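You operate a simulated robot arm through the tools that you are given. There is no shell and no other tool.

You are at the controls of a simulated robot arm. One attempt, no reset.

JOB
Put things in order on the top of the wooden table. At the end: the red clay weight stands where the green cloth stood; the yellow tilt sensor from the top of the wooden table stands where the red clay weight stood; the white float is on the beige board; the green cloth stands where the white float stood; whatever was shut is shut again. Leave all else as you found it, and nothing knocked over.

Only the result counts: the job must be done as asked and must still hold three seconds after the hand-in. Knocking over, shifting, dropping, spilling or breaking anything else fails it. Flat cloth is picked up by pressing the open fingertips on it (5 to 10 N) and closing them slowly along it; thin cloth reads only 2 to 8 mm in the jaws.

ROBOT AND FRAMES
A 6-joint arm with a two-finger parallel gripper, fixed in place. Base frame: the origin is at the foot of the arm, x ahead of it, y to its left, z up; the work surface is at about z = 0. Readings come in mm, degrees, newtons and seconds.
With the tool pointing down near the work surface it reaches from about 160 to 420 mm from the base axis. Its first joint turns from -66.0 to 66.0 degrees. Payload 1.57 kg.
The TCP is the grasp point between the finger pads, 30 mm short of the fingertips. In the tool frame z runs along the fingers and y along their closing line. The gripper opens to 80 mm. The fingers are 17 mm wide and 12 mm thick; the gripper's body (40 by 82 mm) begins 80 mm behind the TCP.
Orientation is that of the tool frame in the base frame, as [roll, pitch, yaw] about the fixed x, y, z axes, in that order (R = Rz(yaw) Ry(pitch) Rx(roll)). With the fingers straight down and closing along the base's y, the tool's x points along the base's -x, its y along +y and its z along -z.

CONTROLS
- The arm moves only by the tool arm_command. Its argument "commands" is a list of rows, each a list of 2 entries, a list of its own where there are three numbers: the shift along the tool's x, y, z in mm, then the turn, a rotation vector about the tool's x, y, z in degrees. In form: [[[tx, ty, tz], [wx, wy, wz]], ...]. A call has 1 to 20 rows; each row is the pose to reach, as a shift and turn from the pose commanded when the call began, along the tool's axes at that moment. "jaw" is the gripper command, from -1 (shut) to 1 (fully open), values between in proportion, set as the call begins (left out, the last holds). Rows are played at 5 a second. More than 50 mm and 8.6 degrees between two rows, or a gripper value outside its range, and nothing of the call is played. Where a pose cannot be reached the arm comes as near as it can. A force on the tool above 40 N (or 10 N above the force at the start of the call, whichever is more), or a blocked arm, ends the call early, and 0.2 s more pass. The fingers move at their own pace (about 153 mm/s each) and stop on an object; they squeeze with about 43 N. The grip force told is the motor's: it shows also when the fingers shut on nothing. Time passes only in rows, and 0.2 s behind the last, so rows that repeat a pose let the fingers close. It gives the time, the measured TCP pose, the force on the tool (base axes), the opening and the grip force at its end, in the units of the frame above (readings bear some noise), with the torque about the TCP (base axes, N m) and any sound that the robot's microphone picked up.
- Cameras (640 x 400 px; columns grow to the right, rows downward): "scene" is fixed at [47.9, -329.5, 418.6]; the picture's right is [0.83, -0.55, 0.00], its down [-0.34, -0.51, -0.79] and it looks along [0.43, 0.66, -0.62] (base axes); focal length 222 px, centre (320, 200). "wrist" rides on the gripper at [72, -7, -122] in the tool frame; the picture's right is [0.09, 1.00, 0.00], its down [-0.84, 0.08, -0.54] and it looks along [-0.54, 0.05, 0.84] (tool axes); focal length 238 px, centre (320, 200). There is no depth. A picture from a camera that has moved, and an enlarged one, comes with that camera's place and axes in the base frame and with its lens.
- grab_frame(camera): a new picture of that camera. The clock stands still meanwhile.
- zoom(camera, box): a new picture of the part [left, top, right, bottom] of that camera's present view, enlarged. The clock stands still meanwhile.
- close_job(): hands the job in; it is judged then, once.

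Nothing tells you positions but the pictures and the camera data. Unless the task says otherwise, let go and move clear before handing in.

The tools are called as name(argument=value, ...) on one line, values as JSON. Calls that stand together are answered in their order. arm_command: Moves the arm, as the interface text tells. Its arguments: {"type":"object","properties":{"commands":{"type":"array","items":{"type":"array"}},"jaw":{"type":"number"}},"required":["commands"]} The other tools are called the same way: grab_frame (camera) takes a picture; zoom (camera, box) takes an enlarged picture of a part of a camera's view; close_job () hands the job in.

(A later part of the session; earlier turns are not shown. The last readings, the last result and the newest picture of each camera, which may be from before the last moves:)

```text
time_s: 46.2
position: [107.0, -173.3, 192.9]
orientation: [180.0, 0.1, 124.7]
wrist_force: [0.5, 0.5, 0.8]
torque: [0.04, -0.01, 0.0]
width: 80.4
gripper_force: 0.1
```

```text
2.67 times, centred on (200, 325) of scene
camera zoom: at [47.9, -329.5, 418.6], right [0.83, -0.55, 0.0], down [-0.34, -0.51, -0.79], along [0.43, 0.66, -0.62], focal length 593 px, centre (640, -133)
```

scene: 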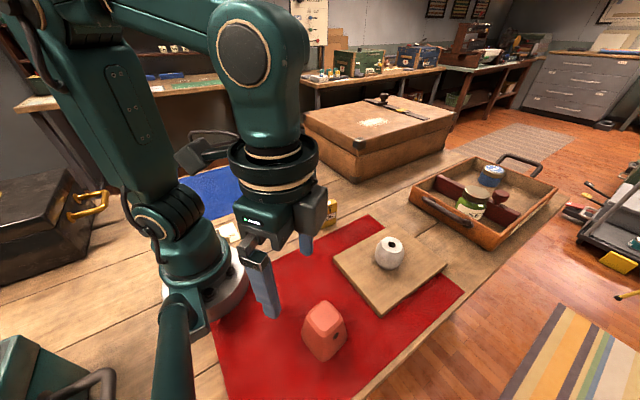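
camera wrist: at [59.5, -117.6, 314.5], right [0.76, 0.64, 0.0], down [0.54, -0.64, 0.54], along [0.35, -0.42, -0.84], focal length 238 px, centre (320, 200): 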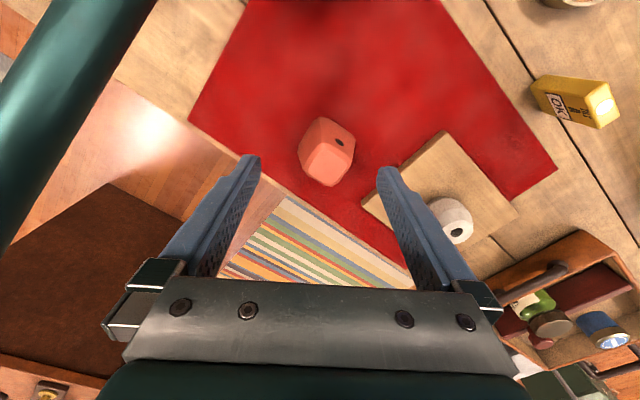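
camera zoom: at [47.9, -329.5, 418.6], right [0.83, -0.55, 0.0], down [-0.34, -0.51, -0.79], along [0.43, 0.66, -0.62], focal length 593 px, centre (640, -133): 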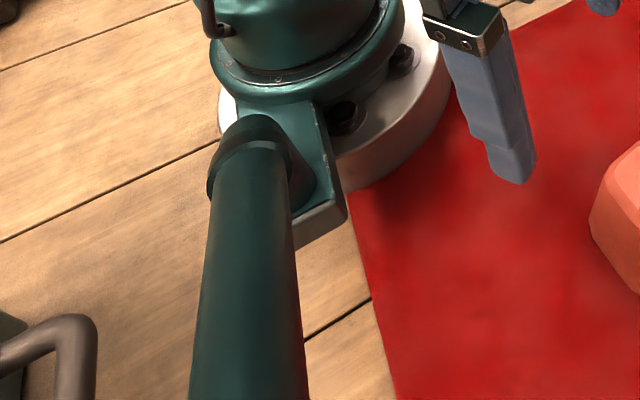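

The weight is a tapered block, about 56 mm square at the base and 71 mm high, centred near (138.6,-200.5) and turned about 8°. It has a through-hole along y, so I'll grip the two plain faces with yaw near 98, going above it first.

arm_command(commands=[[[-10, 2.5, 5], [0, 0, 6.7]], [[-20, 5, 15], [0, 0, 13.4]], [[-30, 7.5, 25], [0, 0, 20.1]], [[-41.2, 10.4, 35], [0, 0, 26.7]], [[-41.2, 10.4, 43], [0, 0, 26.7]], [[-41.2, 10.4, 43], [0, 0, 26.7]]], jaw=1)

grab_frame(camera="wrist")

grab_frame(camera="scene")

```text
time_s: 47.6
position: [139.9, -199.8, 150.8]
orientation: [180.0, 0.1, 98.3]
wrist_force: [0.0, 0.5, 1.2]
torque: [0.03, 0.0, -0.04]
width: 79.9
gripper_force: 0.1
```

```text
taken
camera wrist: at [122.1, -129.1, 272.8], right [0.97, 0.23, 0.0], down [0.19, -0.82, 0.54], along [0.13, -0.53, -0.84], focal length 238 px, centre (320, 200)
```

wrist: 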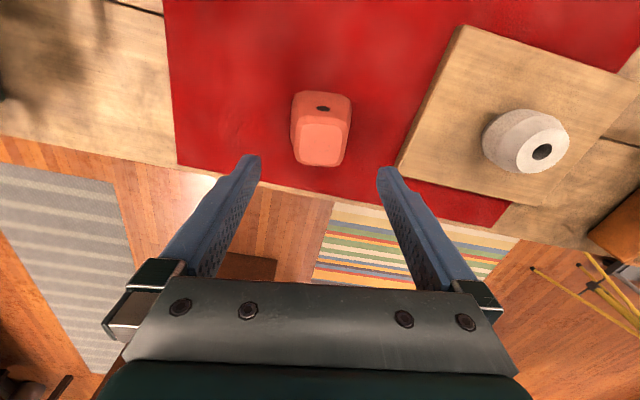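

```text
taken
```

scene: 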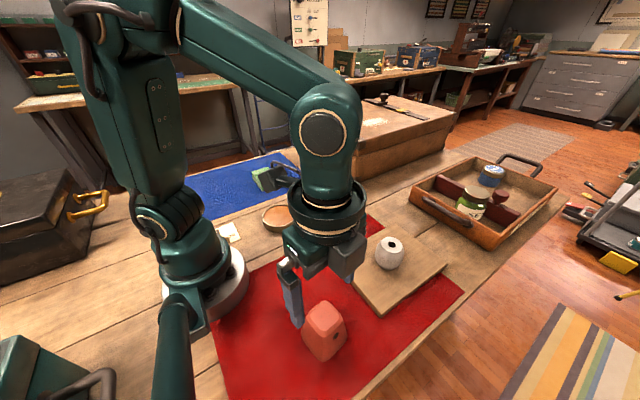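

zoom(camera="wrist", box=[260, 70, 380, 190])

zoom(camera="scene", box=[200, 130, 328, 210])

```text
3.33 times, centred on (320, 130) of wrist
camera zoom: at [122.1, -129.1, 272.8], right [0.97, 0.23, 0.0], down [0.19, -0.82, 0.54], along [0.13, -0.53, -0.84], focal length 794 px, centre (320, 433)
```

zoom: 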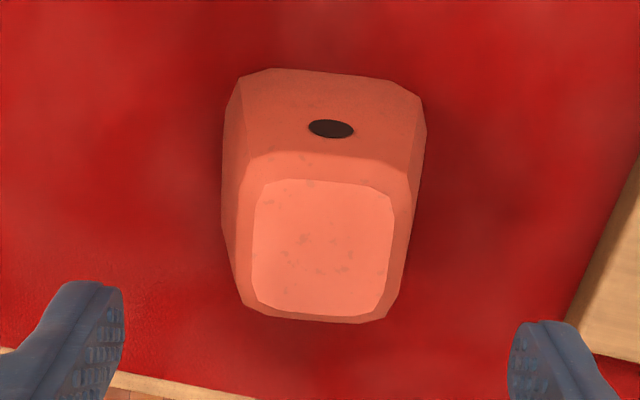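

```text
5.00 times, centred on (264, 170) of scene
camera zoom: at [47.9, -329.5, 418.6], right [0.83, -0.55, 0.0], down [-0.34, -0.51, -0.79], along [0.43, 0.66, -0.62], focal length 1112 px, centre (600, 350)
```

zoom: 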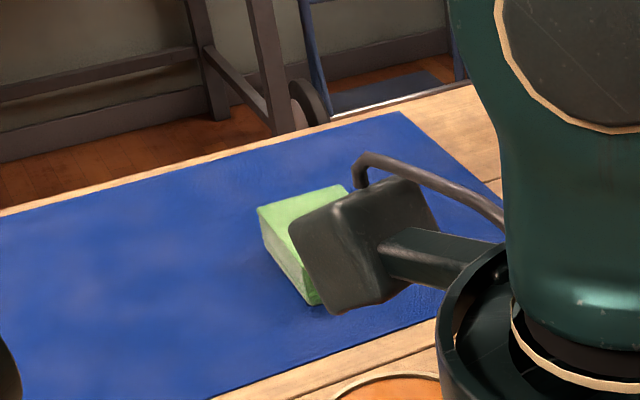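

The weight is centred and square to the fingers within a degree or two. I'll go down with the jaws open.

arm_command(commands=[[[0, 0, 20], [0, 0, 0]], [[0, 0, 40], [0, 0, 0]], [[0, 0, 60], [0, 0, 0]], [[0, 0, 78], [0, 0, 0]], [[0, 0, 94], [0, 0, 0]], [[0, 0, 106], [0, 0, 0]], [[0, 0, 113], [0, 0, 0]], [[0, 0, 113], [0, 0, 0]]])

grab_frame(camera="wrist")

zoom(camera="scene", box=[250, 220, 410, 380])

```text
time_s: 49.4
position: [140.1, -200.7, 36.5]
orientation: [180.0, 0.1, 98.2]
wrist_force: [0.8, 0.3, 1.0]
torque: [0.04, -0.01, 0.0]
width: 80.0
gripper_force: 0.0
```

```text
taken
camera wrist: at [122.3, -129.8, 159.8], right [0.97, 0.23, 0.0], down [0.2, -0.82, 0.54], along [0.13, -0.53, -0.84], focal length 238 px, centre (320, 200)
```

wrist: 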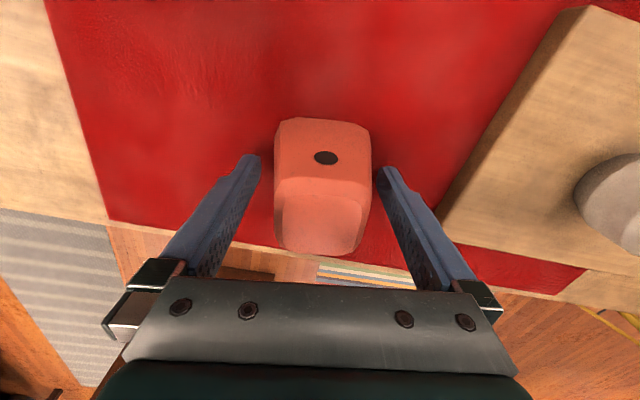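

```text
2.50 times, centred on (330, 300) of scene
camera zoom: at [47.9, -329.5, 418.6], right [0.83, -0.55, 0.0], down [-0.34, -0.51, -0.79], along [0.43, 0.66, -0.62], focal length 556 px, centre (295, -50)
```

zoom: 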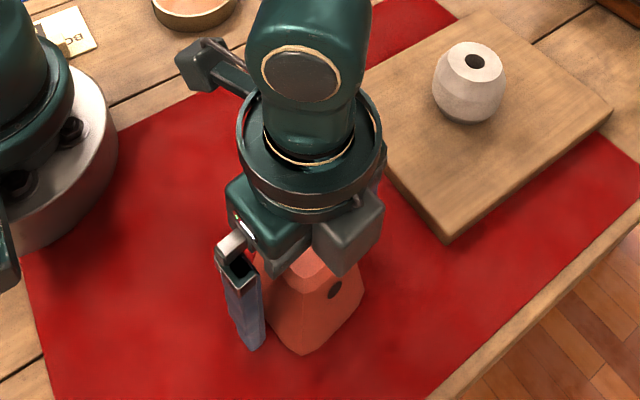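

The fingers straddle the weight evenly. I'll lower 2 mm more and close in stages.

arm_command(commands=[[[0, 0, 2], [0, 0, 0]], [[0, 0, 2], [0, 0, 0]]], jaw=0.55)

arm_command(commands=[[[0, 0, 0], [0, 0, 0]], [[0, 0, 0], [0, 0, 0]], [[0, 0, 0], [0, 0, 0]], [[0, 0, 0], [0, 0, 0]]], jaw=-1)

grab_frame(camera="wrist")

```text
time_s: 49.9
position: [139.3, -200.1, 37.7]
orientation: [180.0, 0.1, 98.2]
wrist_force: [-0.1, 1.9, 3.7]
torque: [0.05, -0.18, 0.01]
width: 64.0
gripper_force: 43.3
stopped in row 2: the force on the tool passed its limit at 42 N (the readings are from after the stop); the commanded pose is now the measured one
```

```text
time_s: 50.9
position: [140.1, -200.3, 37.6]
orientation: [-180.0, 0.1, 98.1]
wrist_force: [-1.4, 1.6, 11.2]
torque: [0.12, 0.04, -0.07]
width: 64.2
gripper_force: 43.6
```

```text
taken
camera wrist: at [122.6, -129.9, 159.3], right [0.97, 0.23, 0.0], down [0.2, -0.82, 0.54], along [0.13, -0.53, -0.84], focal length 238 px, centre (320, 200)
```

wrist: 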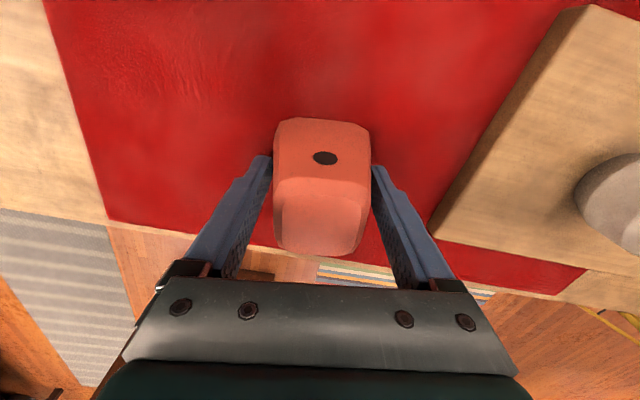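

The jaws are on the weight at 64 mm, wider than I estimated, and there is an upward reaction from the taper. I'll try a small 4 mm lift to see whether it holds or slips.

arm_command(commands=[[[0, 0, -1], [0, 0, 0]], [[0, 0, -2.5], [0, 0, 0]], [[0, 0, -4], [0, 0, 0]], [[0, 0, -4], [0, 0, 0]]])

zoom(camera="scene", box=[280, 280, 370, 370])

grab_frame(camera="wrist")

```text
time_s: 51.9
position: [138.7, -201.5, 40.8]
orientation: [-180.0, 0.1, 98.2]
wrist_force: [-0.2, -0.2, -2.9]
torque: [-0.02, 0.02, -0.02]
width: 63.8
gripper_force: 43.0
```

```text
4.44 times, centred on (325, 325) of scene
camera zoom: at [47.9, -329.5, 418.6], right [0.83, -0.55, 0.0], down [-0.34, -0.51, -0.79], along [0.43, 0.66, -0.62], focal length 988 px, centre (298, -356)
```

zoom: 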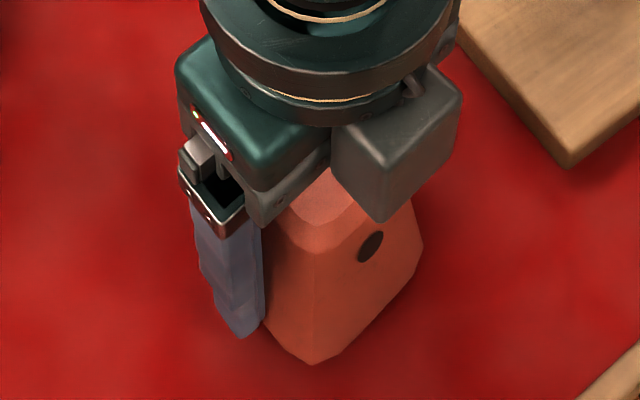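

```text
taken
camera wrist: at [122.7, -130.6, 162.9], right [0.97, 0.23, 0.0], down [0.2, -0.82, 0.54], along [0.13, -0.53, -0.84], focal length 238 px, centre (320, 200)
```

wrist: 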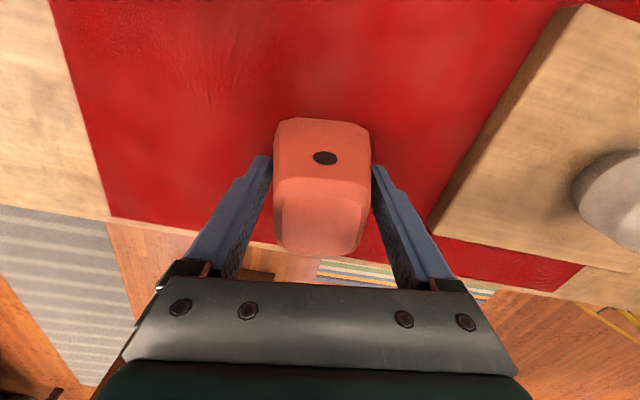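

The width is unchanged and the weight stayed put in the jaws, with about 3 N hanging. I'll lift another 15 mm slowly and recheck.

arm_command(commands=[[[0, 0, -3], [0, 0, 0]], [[0, 0, -7], [0, 0, 0]], [[0, 0, -11], [0, 0, 0]], [[0, 0, -15], [0, 0, 0]], [[0, 0, -15], [0, 0, 0]]])

zoom(camera="scene", box=[270, 260, 380, 370])

grab_frame(camera="wrist")

```text
time_s: 53.1
position: [139.8, -200.4, 57.5]
orientation: [180.0, 0.1, 98.2]
wrist_force: [-0.5, 0.0, -2.9]
torque: [0.01, -0.02, 0.0]
width: 64.0
gripper_force: 43.4
```

```text
3.64 times, centred on (325, 315) of scene
camera zoom: at [47.9, -329.5, 418.6], right [0.83, -0.55, 0.0], down [-0.34, -0.51, -0.79], along [0.43, 0.66, -0.62], focal length 808 px, centre (302, -218)
```

zoom: 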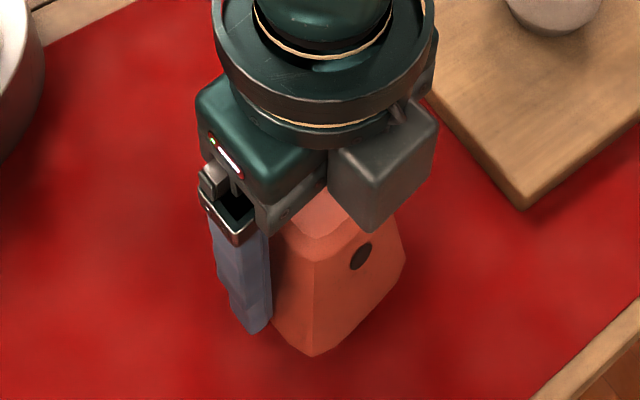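

```text
taken
camera wrist: at [122.3, -129.7, 178.7], right [0.97, 0.23, 0.0], down [0.2, -0.82, 0.54], along [0.13, -0.53, -0.84], focal length 238 px, centre (320, 200)
```

wrist: 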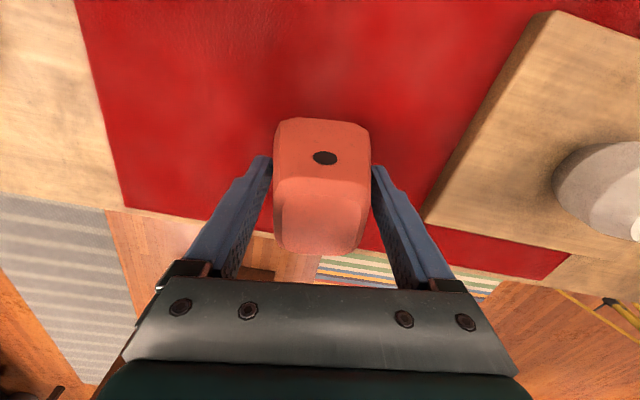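

The weight hangs securely at about 3 N. I'll lift it to carrying height, then take an arc over to the cloth's old place, turning the gripper by 90° on the way.

arm_command(commands=[[[0, 0, -10], [0, 0, 0]], [[0, 0, -25], [0, 0, 0]], [[0, 0, -42], [0, 0, 0]], [[0, 0, -60], [0, 0, 0]], [[0, 0, -78], [0, 0, 0]], [[0, 0, -92], [0, 0, 0]], [[0, 0, -98], [0, 0, 0]], [[0, 0, -98], [0, 0, 0]]])

```text
time_s: 54.9
position: [140.0, -200.3, 153.2]
orientation: [180.0, 0.1, 98.2]
wrist_force: [-0.1, -0.6, -2.2]
torque: [0.01, -0.01, 0.03]
width: 64.0
gripper_force: 43.1
```

arm_command(commands=[[[1, 8, 0], [0, 0, -2]], [[3.7, 22.1, 0], [0, 0, -6]], [[9.7, 44.6, 0], [0, 0, -12]], [[18, 67.2, 0], [0, 0, -18]], [[28.7, 89.3, 0], [0, 0, -24]], [[41.6, 110.9, 0], [0, 0, -30]], [[57, 131.7, 0], [0, 0, -36]], [[74.7, 151.4, 0], [0, 0, -42]], [[94.6, 169.8, 0], [0, 0, -48]], [[116.6, 186.7, 0], [0, 0, -54]], [[140.6, 201.9, 0], [0, 0, -60]], [[166.5, 215.1, 0], [0, 0, -66]], [[194.1, 225.9, 0], [0, 0, -72]], [[223.2, 234.4, 0], [0, 0, -78]], [[253.6, 240.4, 0], [0, 0, -84]], [[274, 242.5, 0], [0, 0, -88]], [[285.1, 243.5, 0], [0, 0, -90]], [[285.1, 243.5, 0], [0, 0, -90]]])

grab_frame(camera="wrist")

grab_frame(camera="scene")

```text
time_s: 58.7
position: [339.8, 119.2, 153.7]
orientation: [-179.9, 0.1, -171.7]
wrist_force: [-0.4, 0.7, -2.8]
torque: [-0.02, -0.01, -0.02]
width: 63.9
gripper_force: 42.8
```

```text
taken
camera wrist: at [269.6, 102.8, 275.8], right [-0.23, 0.97, 0.0], down [0.82, 0.2, 0.54], along [0.53, 0.13, -0.84], focal length 238 px, centre (320, 200)
```

wrist: 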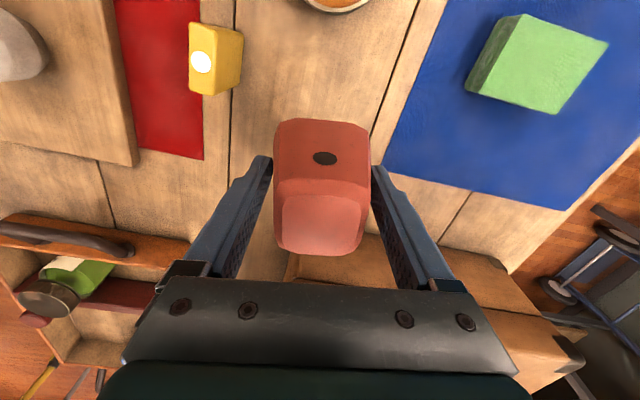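

```text
taken
```

scene: 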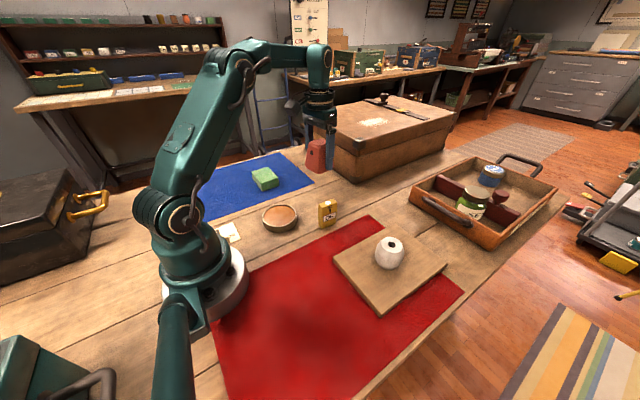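

The weight hangs over the cloth's old place and everything else stands as left. I'll correct 3 mm in y while lowering to just above the table.

arm_command(commands=[[[0.2, -1.5, 12], [0, 0, 0]], [[0.4, -3, 28], [0, 0, 0]], [[0.4, -3, 46], [0, 0, 0]], [[0.4, -3, 64], [0, 0, 0]], [[0.4, -3, 82], [0, 0, 0]], [[0.4, -3, 98], [0, 0, 0]], [[0.4, -3, 108], [0, 0, 0]], [[0.4, -3, 112], [0, 0, 0]], [[0.4, -3, 112], [0, 0, 0]]])

zoom(camera="scene", box=[270, 130, 370, 240])

```text
time_s: 60.7
position: [341.4, 113.0, 41.4]
orientation: [-179.9, -0.1, -171.7]
wrist_force: [-0.3, 0.5, -2.9]
torque: [0.01, 0.0, -0.01]
width: 63.9
gripper_force: 42.5
```

```text
3.64 times, centred on (320, 185) of scene
camera zoom: at [47.9, -329.5, 418.6], right [0.83, -0.55, 0.0], down [-0.34, -0.51, -0.79], along [0.43, 0.66, -0.62], focal length 808 px, centre (320, 254)
```

zoom: 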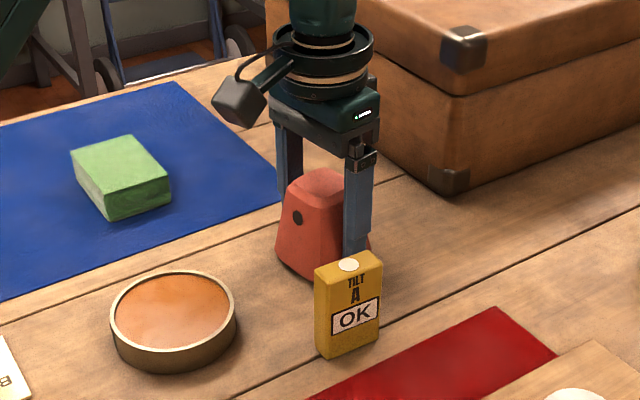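

arm_command(commands=[[[0, 1, 1], [0, 0, 0]], [[0, 1, 2.5], [0, 0, 0]], [[0, 1, 2.5], [0, 0, 0]]])

```text
time_s: 61.5
position: [339.6, 114.8, 39.3]
orientation: [180.0, -0.1, -171.8]
wrist_force: [0.1, 0.2, -1.8]
torque: [0.03, 0.01, -0.02]
width: 64.0
gripper_force: 43.2
```

Still hanging free at about z=39. I'll keep taking small single steps.

arm_command(commands=[[[0, 0, 1], [0, 0, 0]], [[0, 0, 1], [0, 0, 0]]])

```text
time_s: 62.1
position: [339.2, 114.9, 39.4]
orientation: [-179.9, 0.1, -171.8]
wrist_force: [-0.1, 0.0, -2.6]
torque: [0.01, -0.01, 0.02]
width: 64.1
gripper_force: 42.9
```

arm_command(commands=[[[0, 0, 1], [0, 0, 0]], [[0, 0, 1], [0, 0, 0]]])

```text
time_s: 62.7
position: [340.1, 115.3, 39.3]
orientation: [-179.8, 0.0, -171.8]
wrist_force: [-7.1, -6.9, 15.3]
torque: [0.3, -0.02, 0.15]
width: 63.5
gripper_force: 42.8
```

Contact at about 15 N. I'll back off slightly until the load is near zero.

arm_command(commands=[[[0, 0, -0.5], [0, 0, 0]], [[0, 0, -0.5], [0, 0, 0]]])

```text
time_s: 63.3
position: [339.3, 116.1, 36.8]
orientation: [-179.9, 0.1, -171.9]
wrist_force: [-6.0, -6.9, 16.8]
torque: [0.22, 0.24, 0.13]
width: 63.6
gripper_force: 42.8
```

arm_command(commands=[[[0, 0, -0.5], [0, 0, 0]], [[0, 0, -0.5], [0, 0, 0]]])

```text
time_s: 63.9
position: [341.1, 115.2, 36.6]
orientation: [-179.9, 0.1, -171.7]
wrist_force: [-1.9, -1.7, 2.7]
torque: [0.01, 0.01, 0.02]
width: 63.7
gripper_force: 43.3
```

The weight now rests lightly on the table (about 3 N of reaction). I'll open the jaws.

arm_command(commands=[[[0, 0, 0], [0, 0, 0]], [[0, 0, 0], [0, 0, 0]], [[0, 0, 0], [0, 0, 0]]], jaw=1)

grab_frame(camera="wrist")

zoom(camera="scene", box=[270, 130, 370, 240])

```text
time_s: 64.7
position: [340.3, 116.4, 38.2]
orientation: [-179.9, 0.0, -171.7]
wrist_force: [-0.7, 0.5, -0.2]
torque: [0.02, -0.01, -0.01]
width: 79.9
gripper_force: 0.1
```

```text
taken
camera wrist: at [269.7, 99.3, 160.5], right [-0.23, 0.97, 0.0], down [0.82, 0.2, 0.54], along [0.53, 0.13, -0.84], focal length 238 px, centre (320, 200)
```

wrist: 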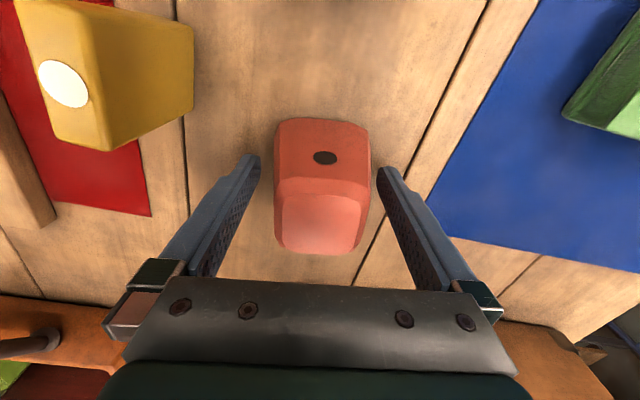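

```text
3.64 times, centred on (320, 185) of scene
camera zoom: at [47.9, -329.5, 418.6], right [0.83, -0.55, 0.0], down [-0.34, -0.51, -0.79], along [0.43, 0.66, -0.62], focal length 808 px, centre (320, 254)
```

zoom: 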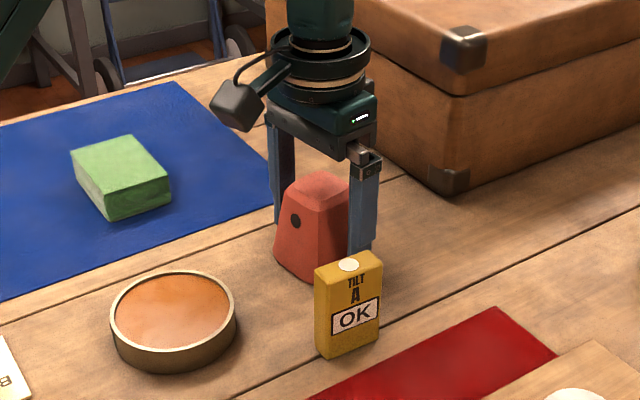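

The weight stands upright where the cloth was. I'll rise clear and go look at the tilt sensor.

arm_command(commands=[[[0, 0, -12], [0, 0, 0]], [[0, 0, -30], [0, 0, 0]], [[0, 0, -55], [0, 0, 0]], [[0, 0, -85], [0, 0, 0]], [[0, 0, -115], [0, 0, 0]], [[0, 0, -140], [0, 0, 0]], [[20, -14, -150], [0, 0, 1.5]], [[45, -30, -155], [0, 0, 3]], [[70, -48, -155], [0, 0, 5]], [[95, -66, -155], [0, 0, 6.5]], [[115, -80, -155], [0, 0, 8.3]], [[123.4, -84, -155], [0, 0, 8.3]], [[123.4, -84, -155], [0, 0, 8.3]]])

grab_frame(camera="wrist")

zoom(camera="wrist", box=[270, 120, 370, 210])

grab_frame(camera="scene")

```text
time_s: 67.5
position: [230.6, 14.9, 191.8]
orientation: [-179.8, 0.0, 179.9]
wrist_force: [-0.3, -0.2, 0.2]
torque: [-0.01, 0.03, -0.03]
width: 79.9
gripper_force: 0.0
```

```text
taken
camera wrist: at [157.9, 8.9, 314.3], right [-0.09, 1.0, 0.0], down [0.84, 0.08, 0.54], along [0.54, 0.05, -0.84], focal length 238 px, centre (320, 200)
```

wrist: 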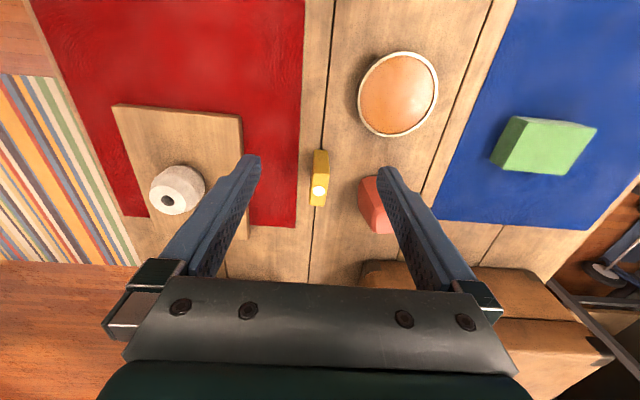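

```text
4.44 times, centred on (320, 165) of wrist
camera zoom: at [157.9, 8.9, 314.3], right [-0.09, 1.0, 0.0], down [0.84, 0.08, 0.54], along [0.54, 0.05, -0.84], focal length 1059 px, centre (320, 356)
```

zoom: 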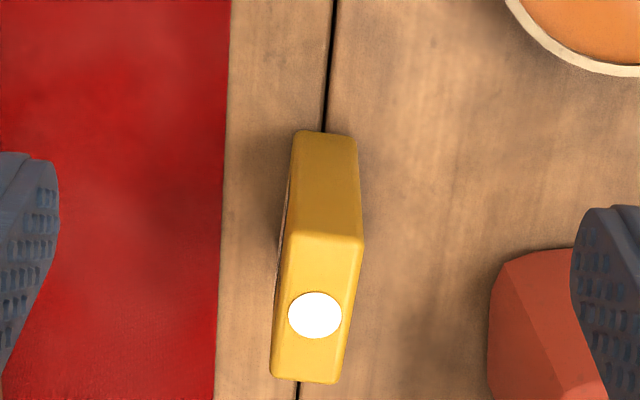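

```text
taken
```

scene: 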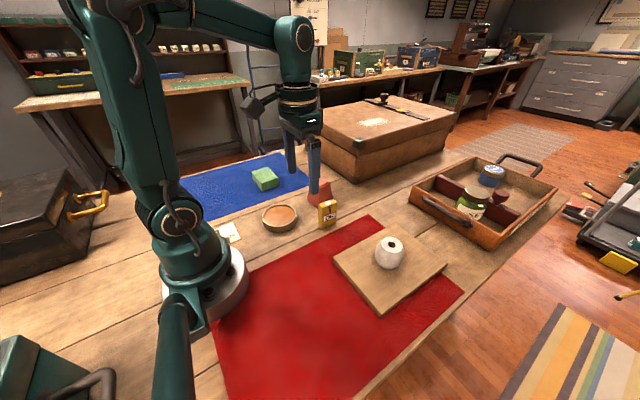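

The tilt sensor is about 45 mm (x 277–322) by 19.5 mm (y 11–30.5) and 70 mm high, centred near (299.5,20.7). I'll half-close the jaws to 50 mm so the finger stays away from the weight, and go above it.

arm_command(commands=[[[-15, 1.5, 5], [0, 0, 0]], [[-35, 3, 15], [0, 0, 0]], [[-55, 4.5, 30], [0, 0, 0]], [[-69.3, 5.3, 45], [0, 0, 0]], [[-69.3, 5.3, 60], [0, 0, 0]], [[-69.3, 5.3, 60], [0, 0, 0]]], jaw=0.25)

grab_frame(camera="wrist")

zoom(camera="scene", box=[270, 130, 370, 240])

```text
time_s: 68.9
position: [301.1, 21.7, 133.1]
orientation: [-180.0, 0.0, 179.8]
wrist_force: [-0.1, -0.3, 0.5]
torque: [0.02, -0.02, 0.01]
width: 50.0
gripper_force: 0.1
```

```text
taken
camera wrist: at [228.4, 15.0, 254.4], right [-0.09, 1.0, 0.0], down [0.84, 0.08, 0.54], along [0.54, 0.05, -0.84], focal length 238 px, centre (320, 200)
```

wrist: 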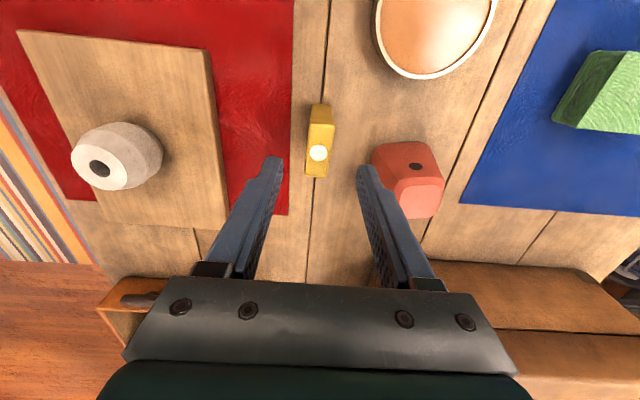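

```text
3.64 times, centred on (320, 185) of scene
camera zoom: at [47.9, -329.5, 418.6], right [0.83, -0.55, 0.0], down [-0.34, -0.51, -0.79], along [0.43, 0.66, -0.62], focal length 808 px, centre (320, 254)
```

zoom: 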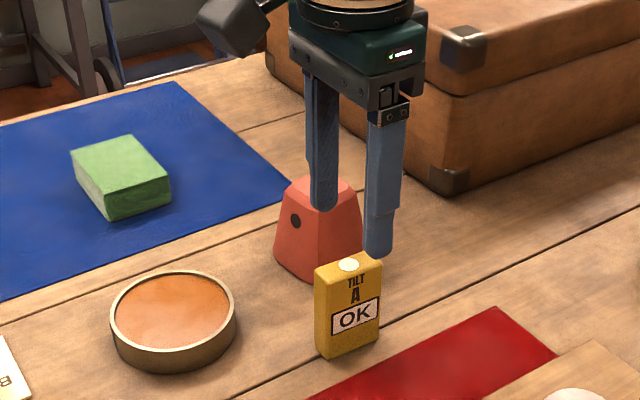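

zoom(camera="wrist", box=[260, 80, 380, 200])

```text
3.33 times, centred on (320, 140) of wrist
camera zoom: at [228.4, 15.0, 254.4], right [-0.09, 1.0, 0.0], down [0.84, 0.08, 0.54], along [0.54, 0.05, -0.84], focal length 794 px, centre (320, 400)
```

zoom: 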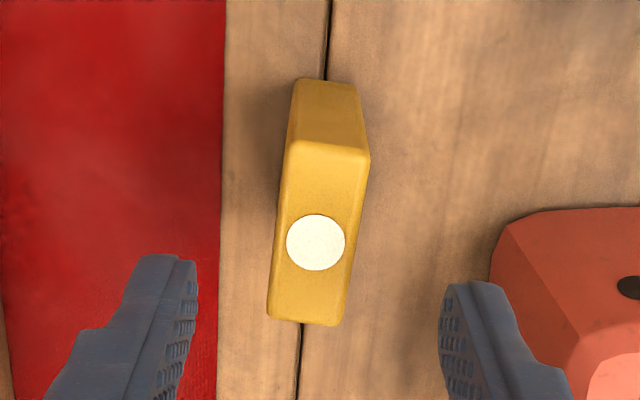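

The sensor is within about 1.5 mm of the gripper axis. I'll correct that and go down to TCP z≈40 with the jaws at 50 mm.

arm_command(commands=[[[0.5, -0.7, 12], [0, 0, 0]], [[1, -1.3, 26], [0, 0, 0]], [[1, -1.3, 40], [0, 0, 0]], [[1, -1.3, 54], [0, 0, 0]], [[1, -1.3, 68], [0, 0, 0]], [[1, -1.3, 80], [0, 0, 0]], [[1, -1.3, 88], [0, 0, 0]], [[1, -1.3, 92], [0, 0, 0]], [[1, -1.3, 92], [0, 0, 0]]])

grab_frame(camera="wrist")

zoom(camera="scene", box=[270, 150, 370, 240])

```text
time_s: 70.9
position: [298.7, 17.9, 41.1]
orientation: [-179.8, 0.0, 179.8]
wrist_force: [-0.2, -0.3, -0.4]
torque: [0.01, 0.01, 0.01]
width: 50.2
gripper_force: 0.0
```

```text
taken
camera wrist: at [225.7, 11.7, 163.2], right [-0.09, 1.0, 0.0], down [0.84, 0.08, 0.54], along [0.54, 0.05, -0.84], focal length 238 px, centre (320, 200)
```

wrist: 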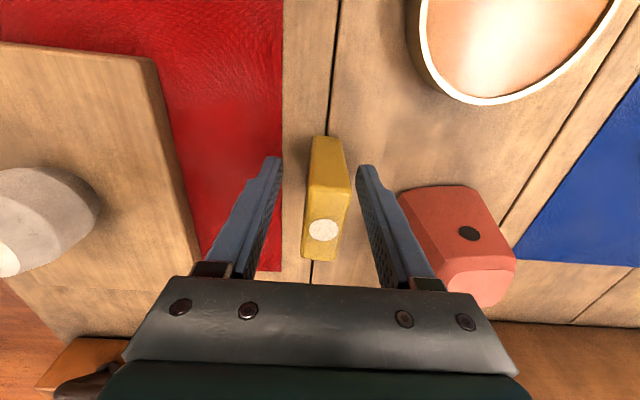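

```text
4.44 times, centred on (320, 195) of scene
camera zoom: at [47.9, -329.5, 418.6], right [0.83, -0.55, 0.0], down [-0.34, -0.51, -0.79], along [0.43, 0.66, -0.62], focal length 988 px, centre (320, 222)
```

zoom: 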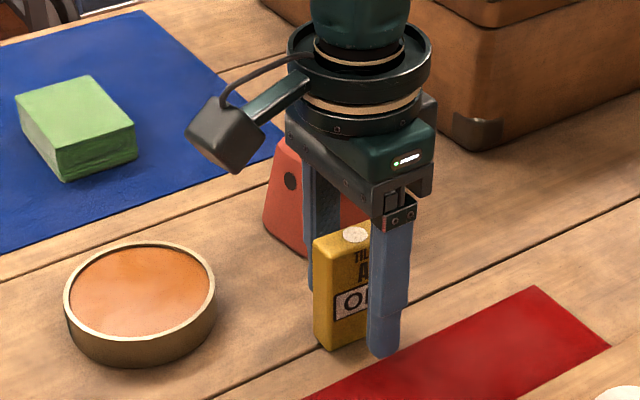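

The sensor sits about 2 mm to +y of the gripper axis. I'll shift over and close in stages so the pads meet it evenly.

arm_command(commands=[[[0, 1, 0], [0, 0, 0]], [[0, 2, 0], [0, 0, 0]], [[0, 2, 0], [0, 0, 0]]], jaw=-0.2)

grab_frame(camera="wrist")

```text
time_s: 71.7
position: [299.0, 18.9, 40.4]
orientation: [-179.9, -0.1, 179.9]
wrist_force: [-0.6, 0.2, 0.6]
torque: [0.04, 0.01, 0.0]
width: 32.2
gripper_force: 0.2
```

```text
taken
camera wrist: at [226.4, 13.1, 163.2], right [-0.09, 1.0, 0.0], down [0.84, 0.08, 0.54], along [0.54, 0.05, -0.84], focal length 238 px, centre (320, 200)
```

wrist: 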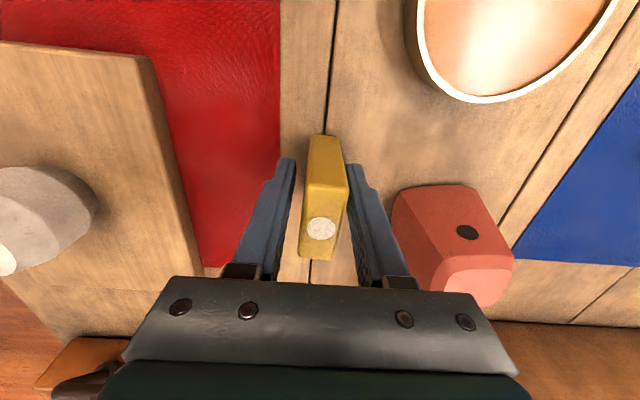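

The indicator disc lies right on the gripper axis, so it's centred. I'll close now.

arm_command(commands=[[[0, 0, 0], [0, 0, 0]], [[0, 0, 0], [0, 0, 0]]], jaw=-0.4)

arm_command(commands=[[[0, 0, 0], [0, 0, 0]], [[0, 0, 0], [0, 0, 0]], [[0, 0, 0], [0, 0, 0]]], jaw=-1)

grab_frame(camera="wrist")

zoom(camera="scene", box=[270, 150, 370, 240])

```text
time_s: 72.3
position: [299.5, 19.2, 40.8]
orientation: [180.0, 0.0, 180.0]
wrist_force: [-0.1, -0.6, 0.4]
torque: [0.02, -0.01, 0.0]
width: 23.8
gripper_force: 0.1
```

```text
time_s: 73.1
position: [299.2, 18.9, 40.0]
orientation: [-180.0, -0.1, 179.9]
wrist_force: [0.0, -0.5, 1.1]
torque: [-0.02, -0.03, 0.0]
width: 19.4
gripper_force: 33.5
```

```text
taken
camera wrist: at [226.4, 13.0, 163.3], right [-0.09, 1.0, 0.0], down [0.84, 0.08, 0.54], along [0.54, 0.05, -0.84], focal length 238 px, centre (320, 200)
```

wrist: 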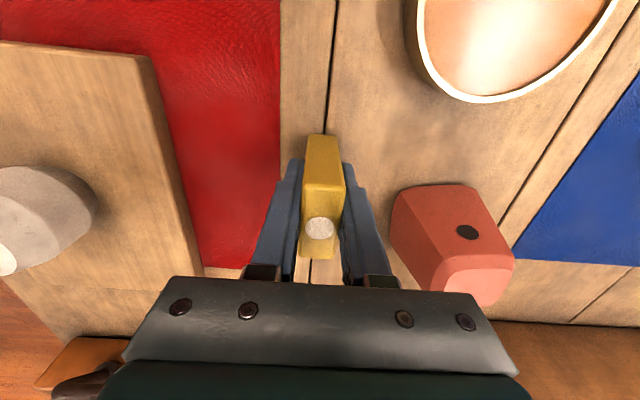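

```text
4.44 times, centred on (320, 195) of scene
camera zoom: at [47.9, -329.5, 418.6], right [0.83, -0.55, 0.0], down [-0.34, -0.51, -0.79], along [0.43, 0.66, -0.62], focal length 988 px, centre (320, 222)
```

zoom: 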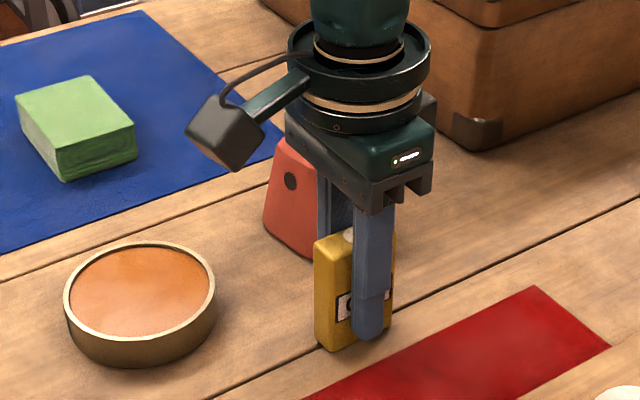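

The sensor is held at 19.4 mm. I'll lift it gently and straight up.

arm_command(commands=[[[0, 0, 0], [0, 0, 0]], [[0, 0, -2], [0, 0, 0]], [[0, 0, -6], [0, 0, 0]], [[0, 0, -12], [0, 0, 0]], [[0, 0, -20], [0, 0, 0]], [[0, 0, -30], [0, 0, 0]], [[0, 0, -42], [0, 0, 0]], [[0, 0, -55], [0, 0, 0]], [[0, 0, -68], [0, 0, 0]], [[0, 0, -80], [0, 0, 0]], [[0, 0, -92], [0, 0, 0]], [[0, 0, -102], [0, 0, 0]], [[0, 0, -108], [0, 0, 0]], [[0, 0, -110], [0, 0, 0]], [[0, 0, -110], [0, 0, 0]]])

grab_frame(camera="wrist")

grab_frame(camera="scene")

```text
time_s: 76.3
position: [298.7, 20.1, 151.1]
orientation: [-180.0, 0.0, 179.9]
wrist_force: [0.1, -0.3, -1.1]
torque: [-0.02, 0.01, 0.02]
width: 19.4
gripper_force: 33.7
```

```text
taken
camera wrist: at [226.8, 13.5, 273.5], right [-0.09, 1.0, 0.0], down [0.84, 0.08, 0.54], along [0.54, 0.05, -0.84], focal length 238 px, centre (320, 200)
```

wrist: 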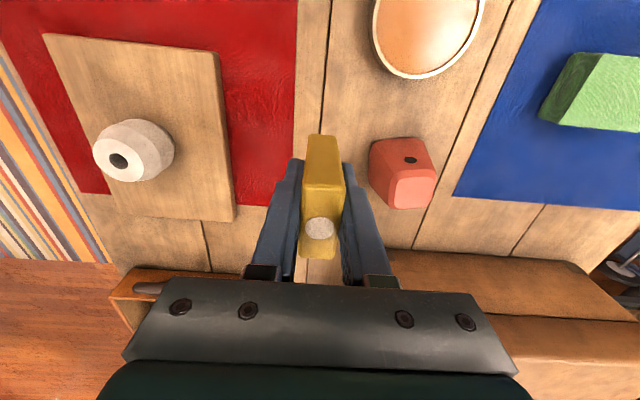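

```text
taken
```

scene: 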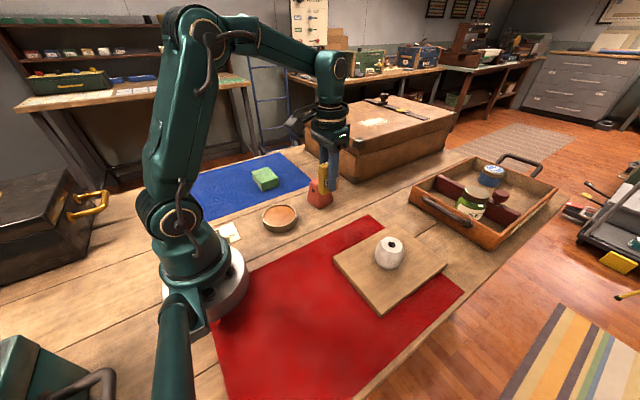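

The sensor is held upright and steady. I'll carry it slowly along an arc to the weight's old place, turning to the same gripper yaw that was safe there before.

arm_command(commands=[[[1, -8, 0], [0, 0, 2]], [[3, -20.7, 0], [0, 0, 5.45]], [[7.5, -40.8, 0], [0, 0, 10.9]], [[13.3, -60.3, 0], [0, 0, 16.35]], [[20.3, -79.1, 0], [0, 0, 21.8]], [[28.6, -97.1, 0], [0, 0, 27.25]], [[38.1, -114.3, 0], [0, 0, 32.7]], [[48.6, -130.5, 0], [0, 0, 38.15]], [[60, -145.8, 0], [0, 0, 43.6]], [[72.4, -160, 0], [0, 0, 49.05]], [[85.7, -173, 0], [0, 0, 54.5]], [[99.5, -185, 0], [0, 0, 59.95]], [[114, -195.8, 0], [0, 0, 65.4]], [[129.1, -205.3, 0], [0, 0, 70.85]], [[144.6, -213.6, 0], [0, 0, 76.3]], [[153, -217.6, 0], [0, 0, 79.5]], [[159.9, -220.8, 0], [0, 0, 81.8]], [[159.9, -220.8, 0], [0, 0, 81.8]]])

grab_frame(camera="wrist")

grab_frame(camera="scene")

```text
time_s: 80.1
position: [137.8, -200.8, 152.8]
orientation: [-180.0, 0.1, 98.1]
wrist_force: [-0.4, -0.1, -1.0]
torque: [-0.01, 0.0, -0.02]
width: 19.3
gripper_force: 33.1
```

```text
taken
camera wrist: at [121.9, -129.9, 274.4], right [0.97, 0.23, 0.0], down [0.19, -0.82, 0.54], along [0.13, -0.53, -0.84], focal length 238 px, centre (320, 200)
```

wrist: 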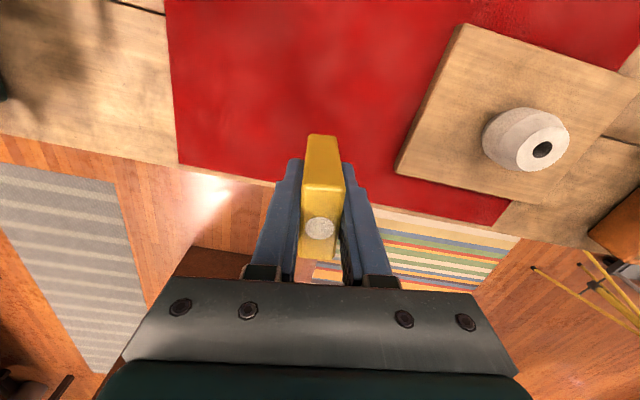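

```text
taken
```

scene: 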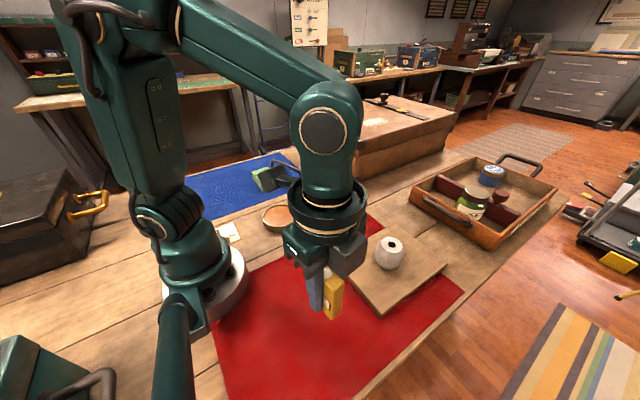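

The sensor hangs upright over the weight's old place, in the same gripper pose as before. I'll lower to just above the mat.

arm_command(commands=[[[0, 0, 10], [0, 0, 0]], [[0, 0, 24], [0, 0, 0]], [[0, 0, 40], [0, 0, 0]], [[0, 0, 56], [0, 0, 0]], [[0, 0, 72], [0, 0, 0]], [[0, 0, 86], [0, 0, 0]], [[0, 0, 96], [0, 0, 0]], [[0, 0, 102], [0, 0, 0]], [[0, 0, 105], [0, 0, 0]], [[0, 0, 105], [0, 0, 0]]])

zoom(camera="scene", box=[270, 260, 380, 370])

```text
time_s: 82.3
position: [140.1, -202.1, 46.0]
orientation: [179.9, 0.1, 98.1]
wrist_force: [0.4, -0.3, -0.3]
torque: [-0.02, 0.02, 0.0]
width: 19.2
gripper_force: 33.2
```

```text
3.64 times, centred on (325, 315) of scene
camera zoom: at [47.9, -329.5, 418.6], right [0.83, -0.55, 0.0], down [-0.34, -0.51, -0.79], along [0.43, 0.66, -0.62], focal length 808 px, centre (302, -218)
```

zoom: 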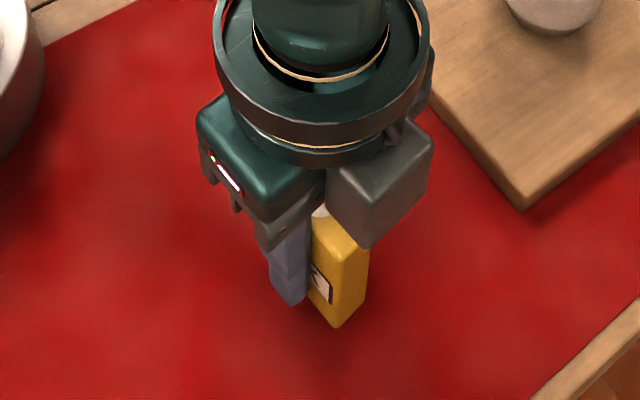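

arm_command(commands=[[[0, 0, 1], [0, 0, 0]], [[0, 0, 2], [0, 0, 0]], [[0, 0, 2], [0, 0, 0]]])

```text
time_s: 83.1
position: [139.0, -201.4, 44.7]
orientation: [180.0, 0.1, 98.1]
wrist_force: [-0.3, -0.2, -0.4]
torque: [0.0, -0.01, -0.01]
width: 19.2
gripper_force: 33.4
```

No contact yet at about z=44. I'll step down a millimetre at a time.

arm_command(commands=[[[0, 0, 1], [0, 0, 0]], [[0, 0, 1], [0, 0, 0]]])

```text
time_s: 83.7
position: [137.2, -201.2, 43.5]
orientation: [180.0, 0.1, 98.1]
wrist_force: [0.5, 0.0, -1.3]
torque: [0.01, 0.03, 0.0]
width: 19.4
gripper_force: 33.3
```

arm_command(commands=[[[0, 0, 0.8], [0, 0, 0]], [[0, 0, 0.8], [0, 0, 0]]])

```text
time_s: 84.3
position: [139.2, -201.9, 43.1]
orientation: [-180.0, 0.1, 98.1]
wrist_force: [-0.7, 0.7, -0.6]
torque: [-0.02, 0.0, 0.0]
width: 19.4
gripper_force: 33.3
```

arm_command(commands=[[[0, 0, 0.7], [0, 0, 0]], [[0, 0, 0.7], [0, 0, 0]]])

```text
time_s: 84.9
position: [138.6, -201.4, 41.3]
orientation: [179.9, 0.2, 98.0]
wrist_force: [0.6, 0.5, -0.7]
torque: [0.03, 0.02, 0.0]
width: 19.6
gripper_force: 33.6
```

Still free at about z=42. I'll continue in small steps.

arm_command(commands=[[[0, 0, 0.6], [0, 0, 0]], [[0, 0, 0.6], [0, 0, 0]]])

```text
time_s: 85.5
position: [138.5, -201.2, 40.3]
orientation: [180.0, 0.2, 98.1]
wrist_force: [-0.4, 0.3, -0.7]
torque: [-0.01, 0.0, -0.01]
width: 19.4
gripper_force: 33.5
```

arm_command(commands=[[[0, 0, 0.6], [0, 0, 0]], [[0, 0, 0.6], [0, 0, 0]]])

```text
time_s: 86.1
position: [137.9, -201.4, 42.0]
orientation: [-179.9, 0.1, 98.0]
wrist_force: [-0.1, 8.1, 18.4]
torque: [0.26, 0.05, 0.02]
width: 19.5
gripper_force: 33.3
```

Contact at about 18 N. I'll ease off until the load is near zero.

arm_command(commands=[[[0, 0, -0.5], [0, 0, 0]], [[0, 0, -0.5], [0, 0, 0]]])

```text
time_s: 86.7
position: [137.6, -201.4, 41.6]
orientation: [-180.0, 0.1, 98.1]
wrist_force: [-0.1, 0.9, -0.3]
torque: [0.03, 0.02, 0.0]
width: 19.7
gripper_force: 33.4
```

The sensor is within half a millimetre of the mat and unloaded. I'll open partway to release it evenly.

arm_command(commands=[[[0, 0, 0], [0, 0, 0]], [[0, 0, 0], [0, 0, 0]], [[0, 0, 0], [0, 0, 0]]], jaw=0.3)

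grab_frame(camera="wrist")

zoom(camera="scene", box=[270, 260, 380, 370])

```text
time_s: 87.5
position: [137.6, -202.4, 41.8]
orientation: [179.9, 0.1, 98.2]
wrist_force: [0.7, 0.0, 1.1]
torque: [0.0, -0.02, -0.04]
width: 51.6
gripper_force: 0.2
```

```text
taken
camera wrist: at [120.9, -131.0, 163.9], right [0.97, 0.23, 0.0], down [0.19, -0.82, 0.54], along [0.13, -0.53, -0.84], focal length 238 px, centre (320, 200)
```

wrist: 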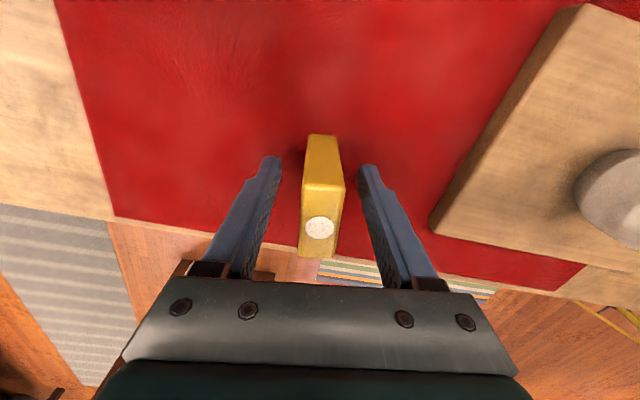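

```text
3.64 times, centred on (325, 315) of scene
camera zoom: at [47.9, -329.5, 418.6], right [0.83, -0.55, 0.0], down [-0.34, -0.51, -0.79], along [0.43, 0.66, -0.62], focal length 808 px, centre (302, -218)
```

zoom: 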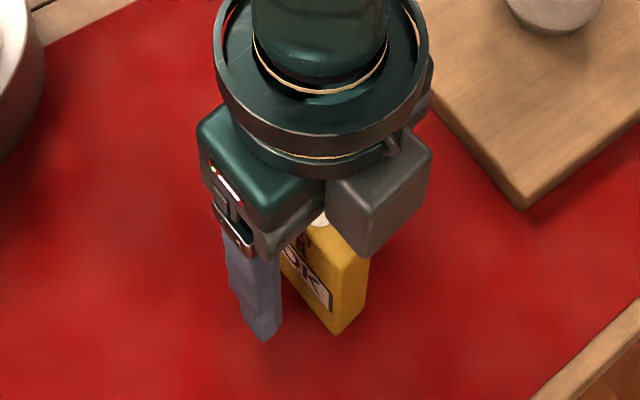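

The sensor stands on its own between the open fingers. I'll rise straight up, then move back towards the start pose for a full view.

arm_command(commands=[[[0, 0, -8], [0, 0, 0]], [[0, 0, -20], [0, 0, 0]], [[0, 0, -36], [0, 0, 0]], [[0, 0, -55], [0, 0, 0]], [[0, 0, -75], [0, 0, 0]], [[0, 0, -95], [0, 0, 0]], [[0, 0, -115], [0, 0, 0]], [[0, 0, -130], [0, 0, 0]], [[0, 0, -130], [0, 0, 0]]])

grab_frame(camera="wrist")

```text
time_s: 89.5
position: [137.5, -202.7, 171.9]
orientation: [180.0, 0.1, 98.1]
wrist_force: [0.1, -0.4, -1.0]
torque: [-0.01, -0.03, -0.04]
width: 51.8
gripper_force: 0.2
```

```text
taken
camera wrist: at [121.3, -131.9, 294.1], right [0.97, 0.23, 0.0], down [0.19, -0.82, 0.54], along [0.13, -0.53, -0.84], focal length 238 px, centre (320, 200)
```

wrist: 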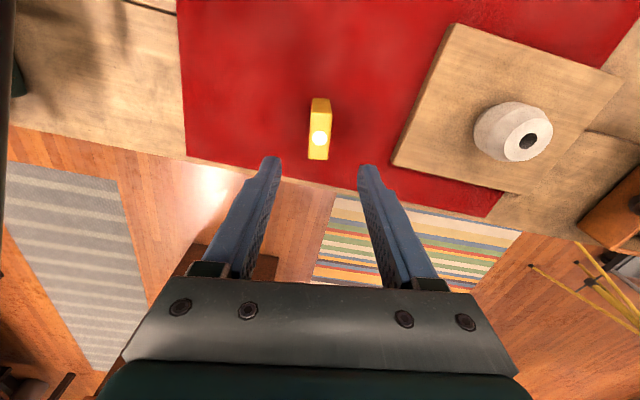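

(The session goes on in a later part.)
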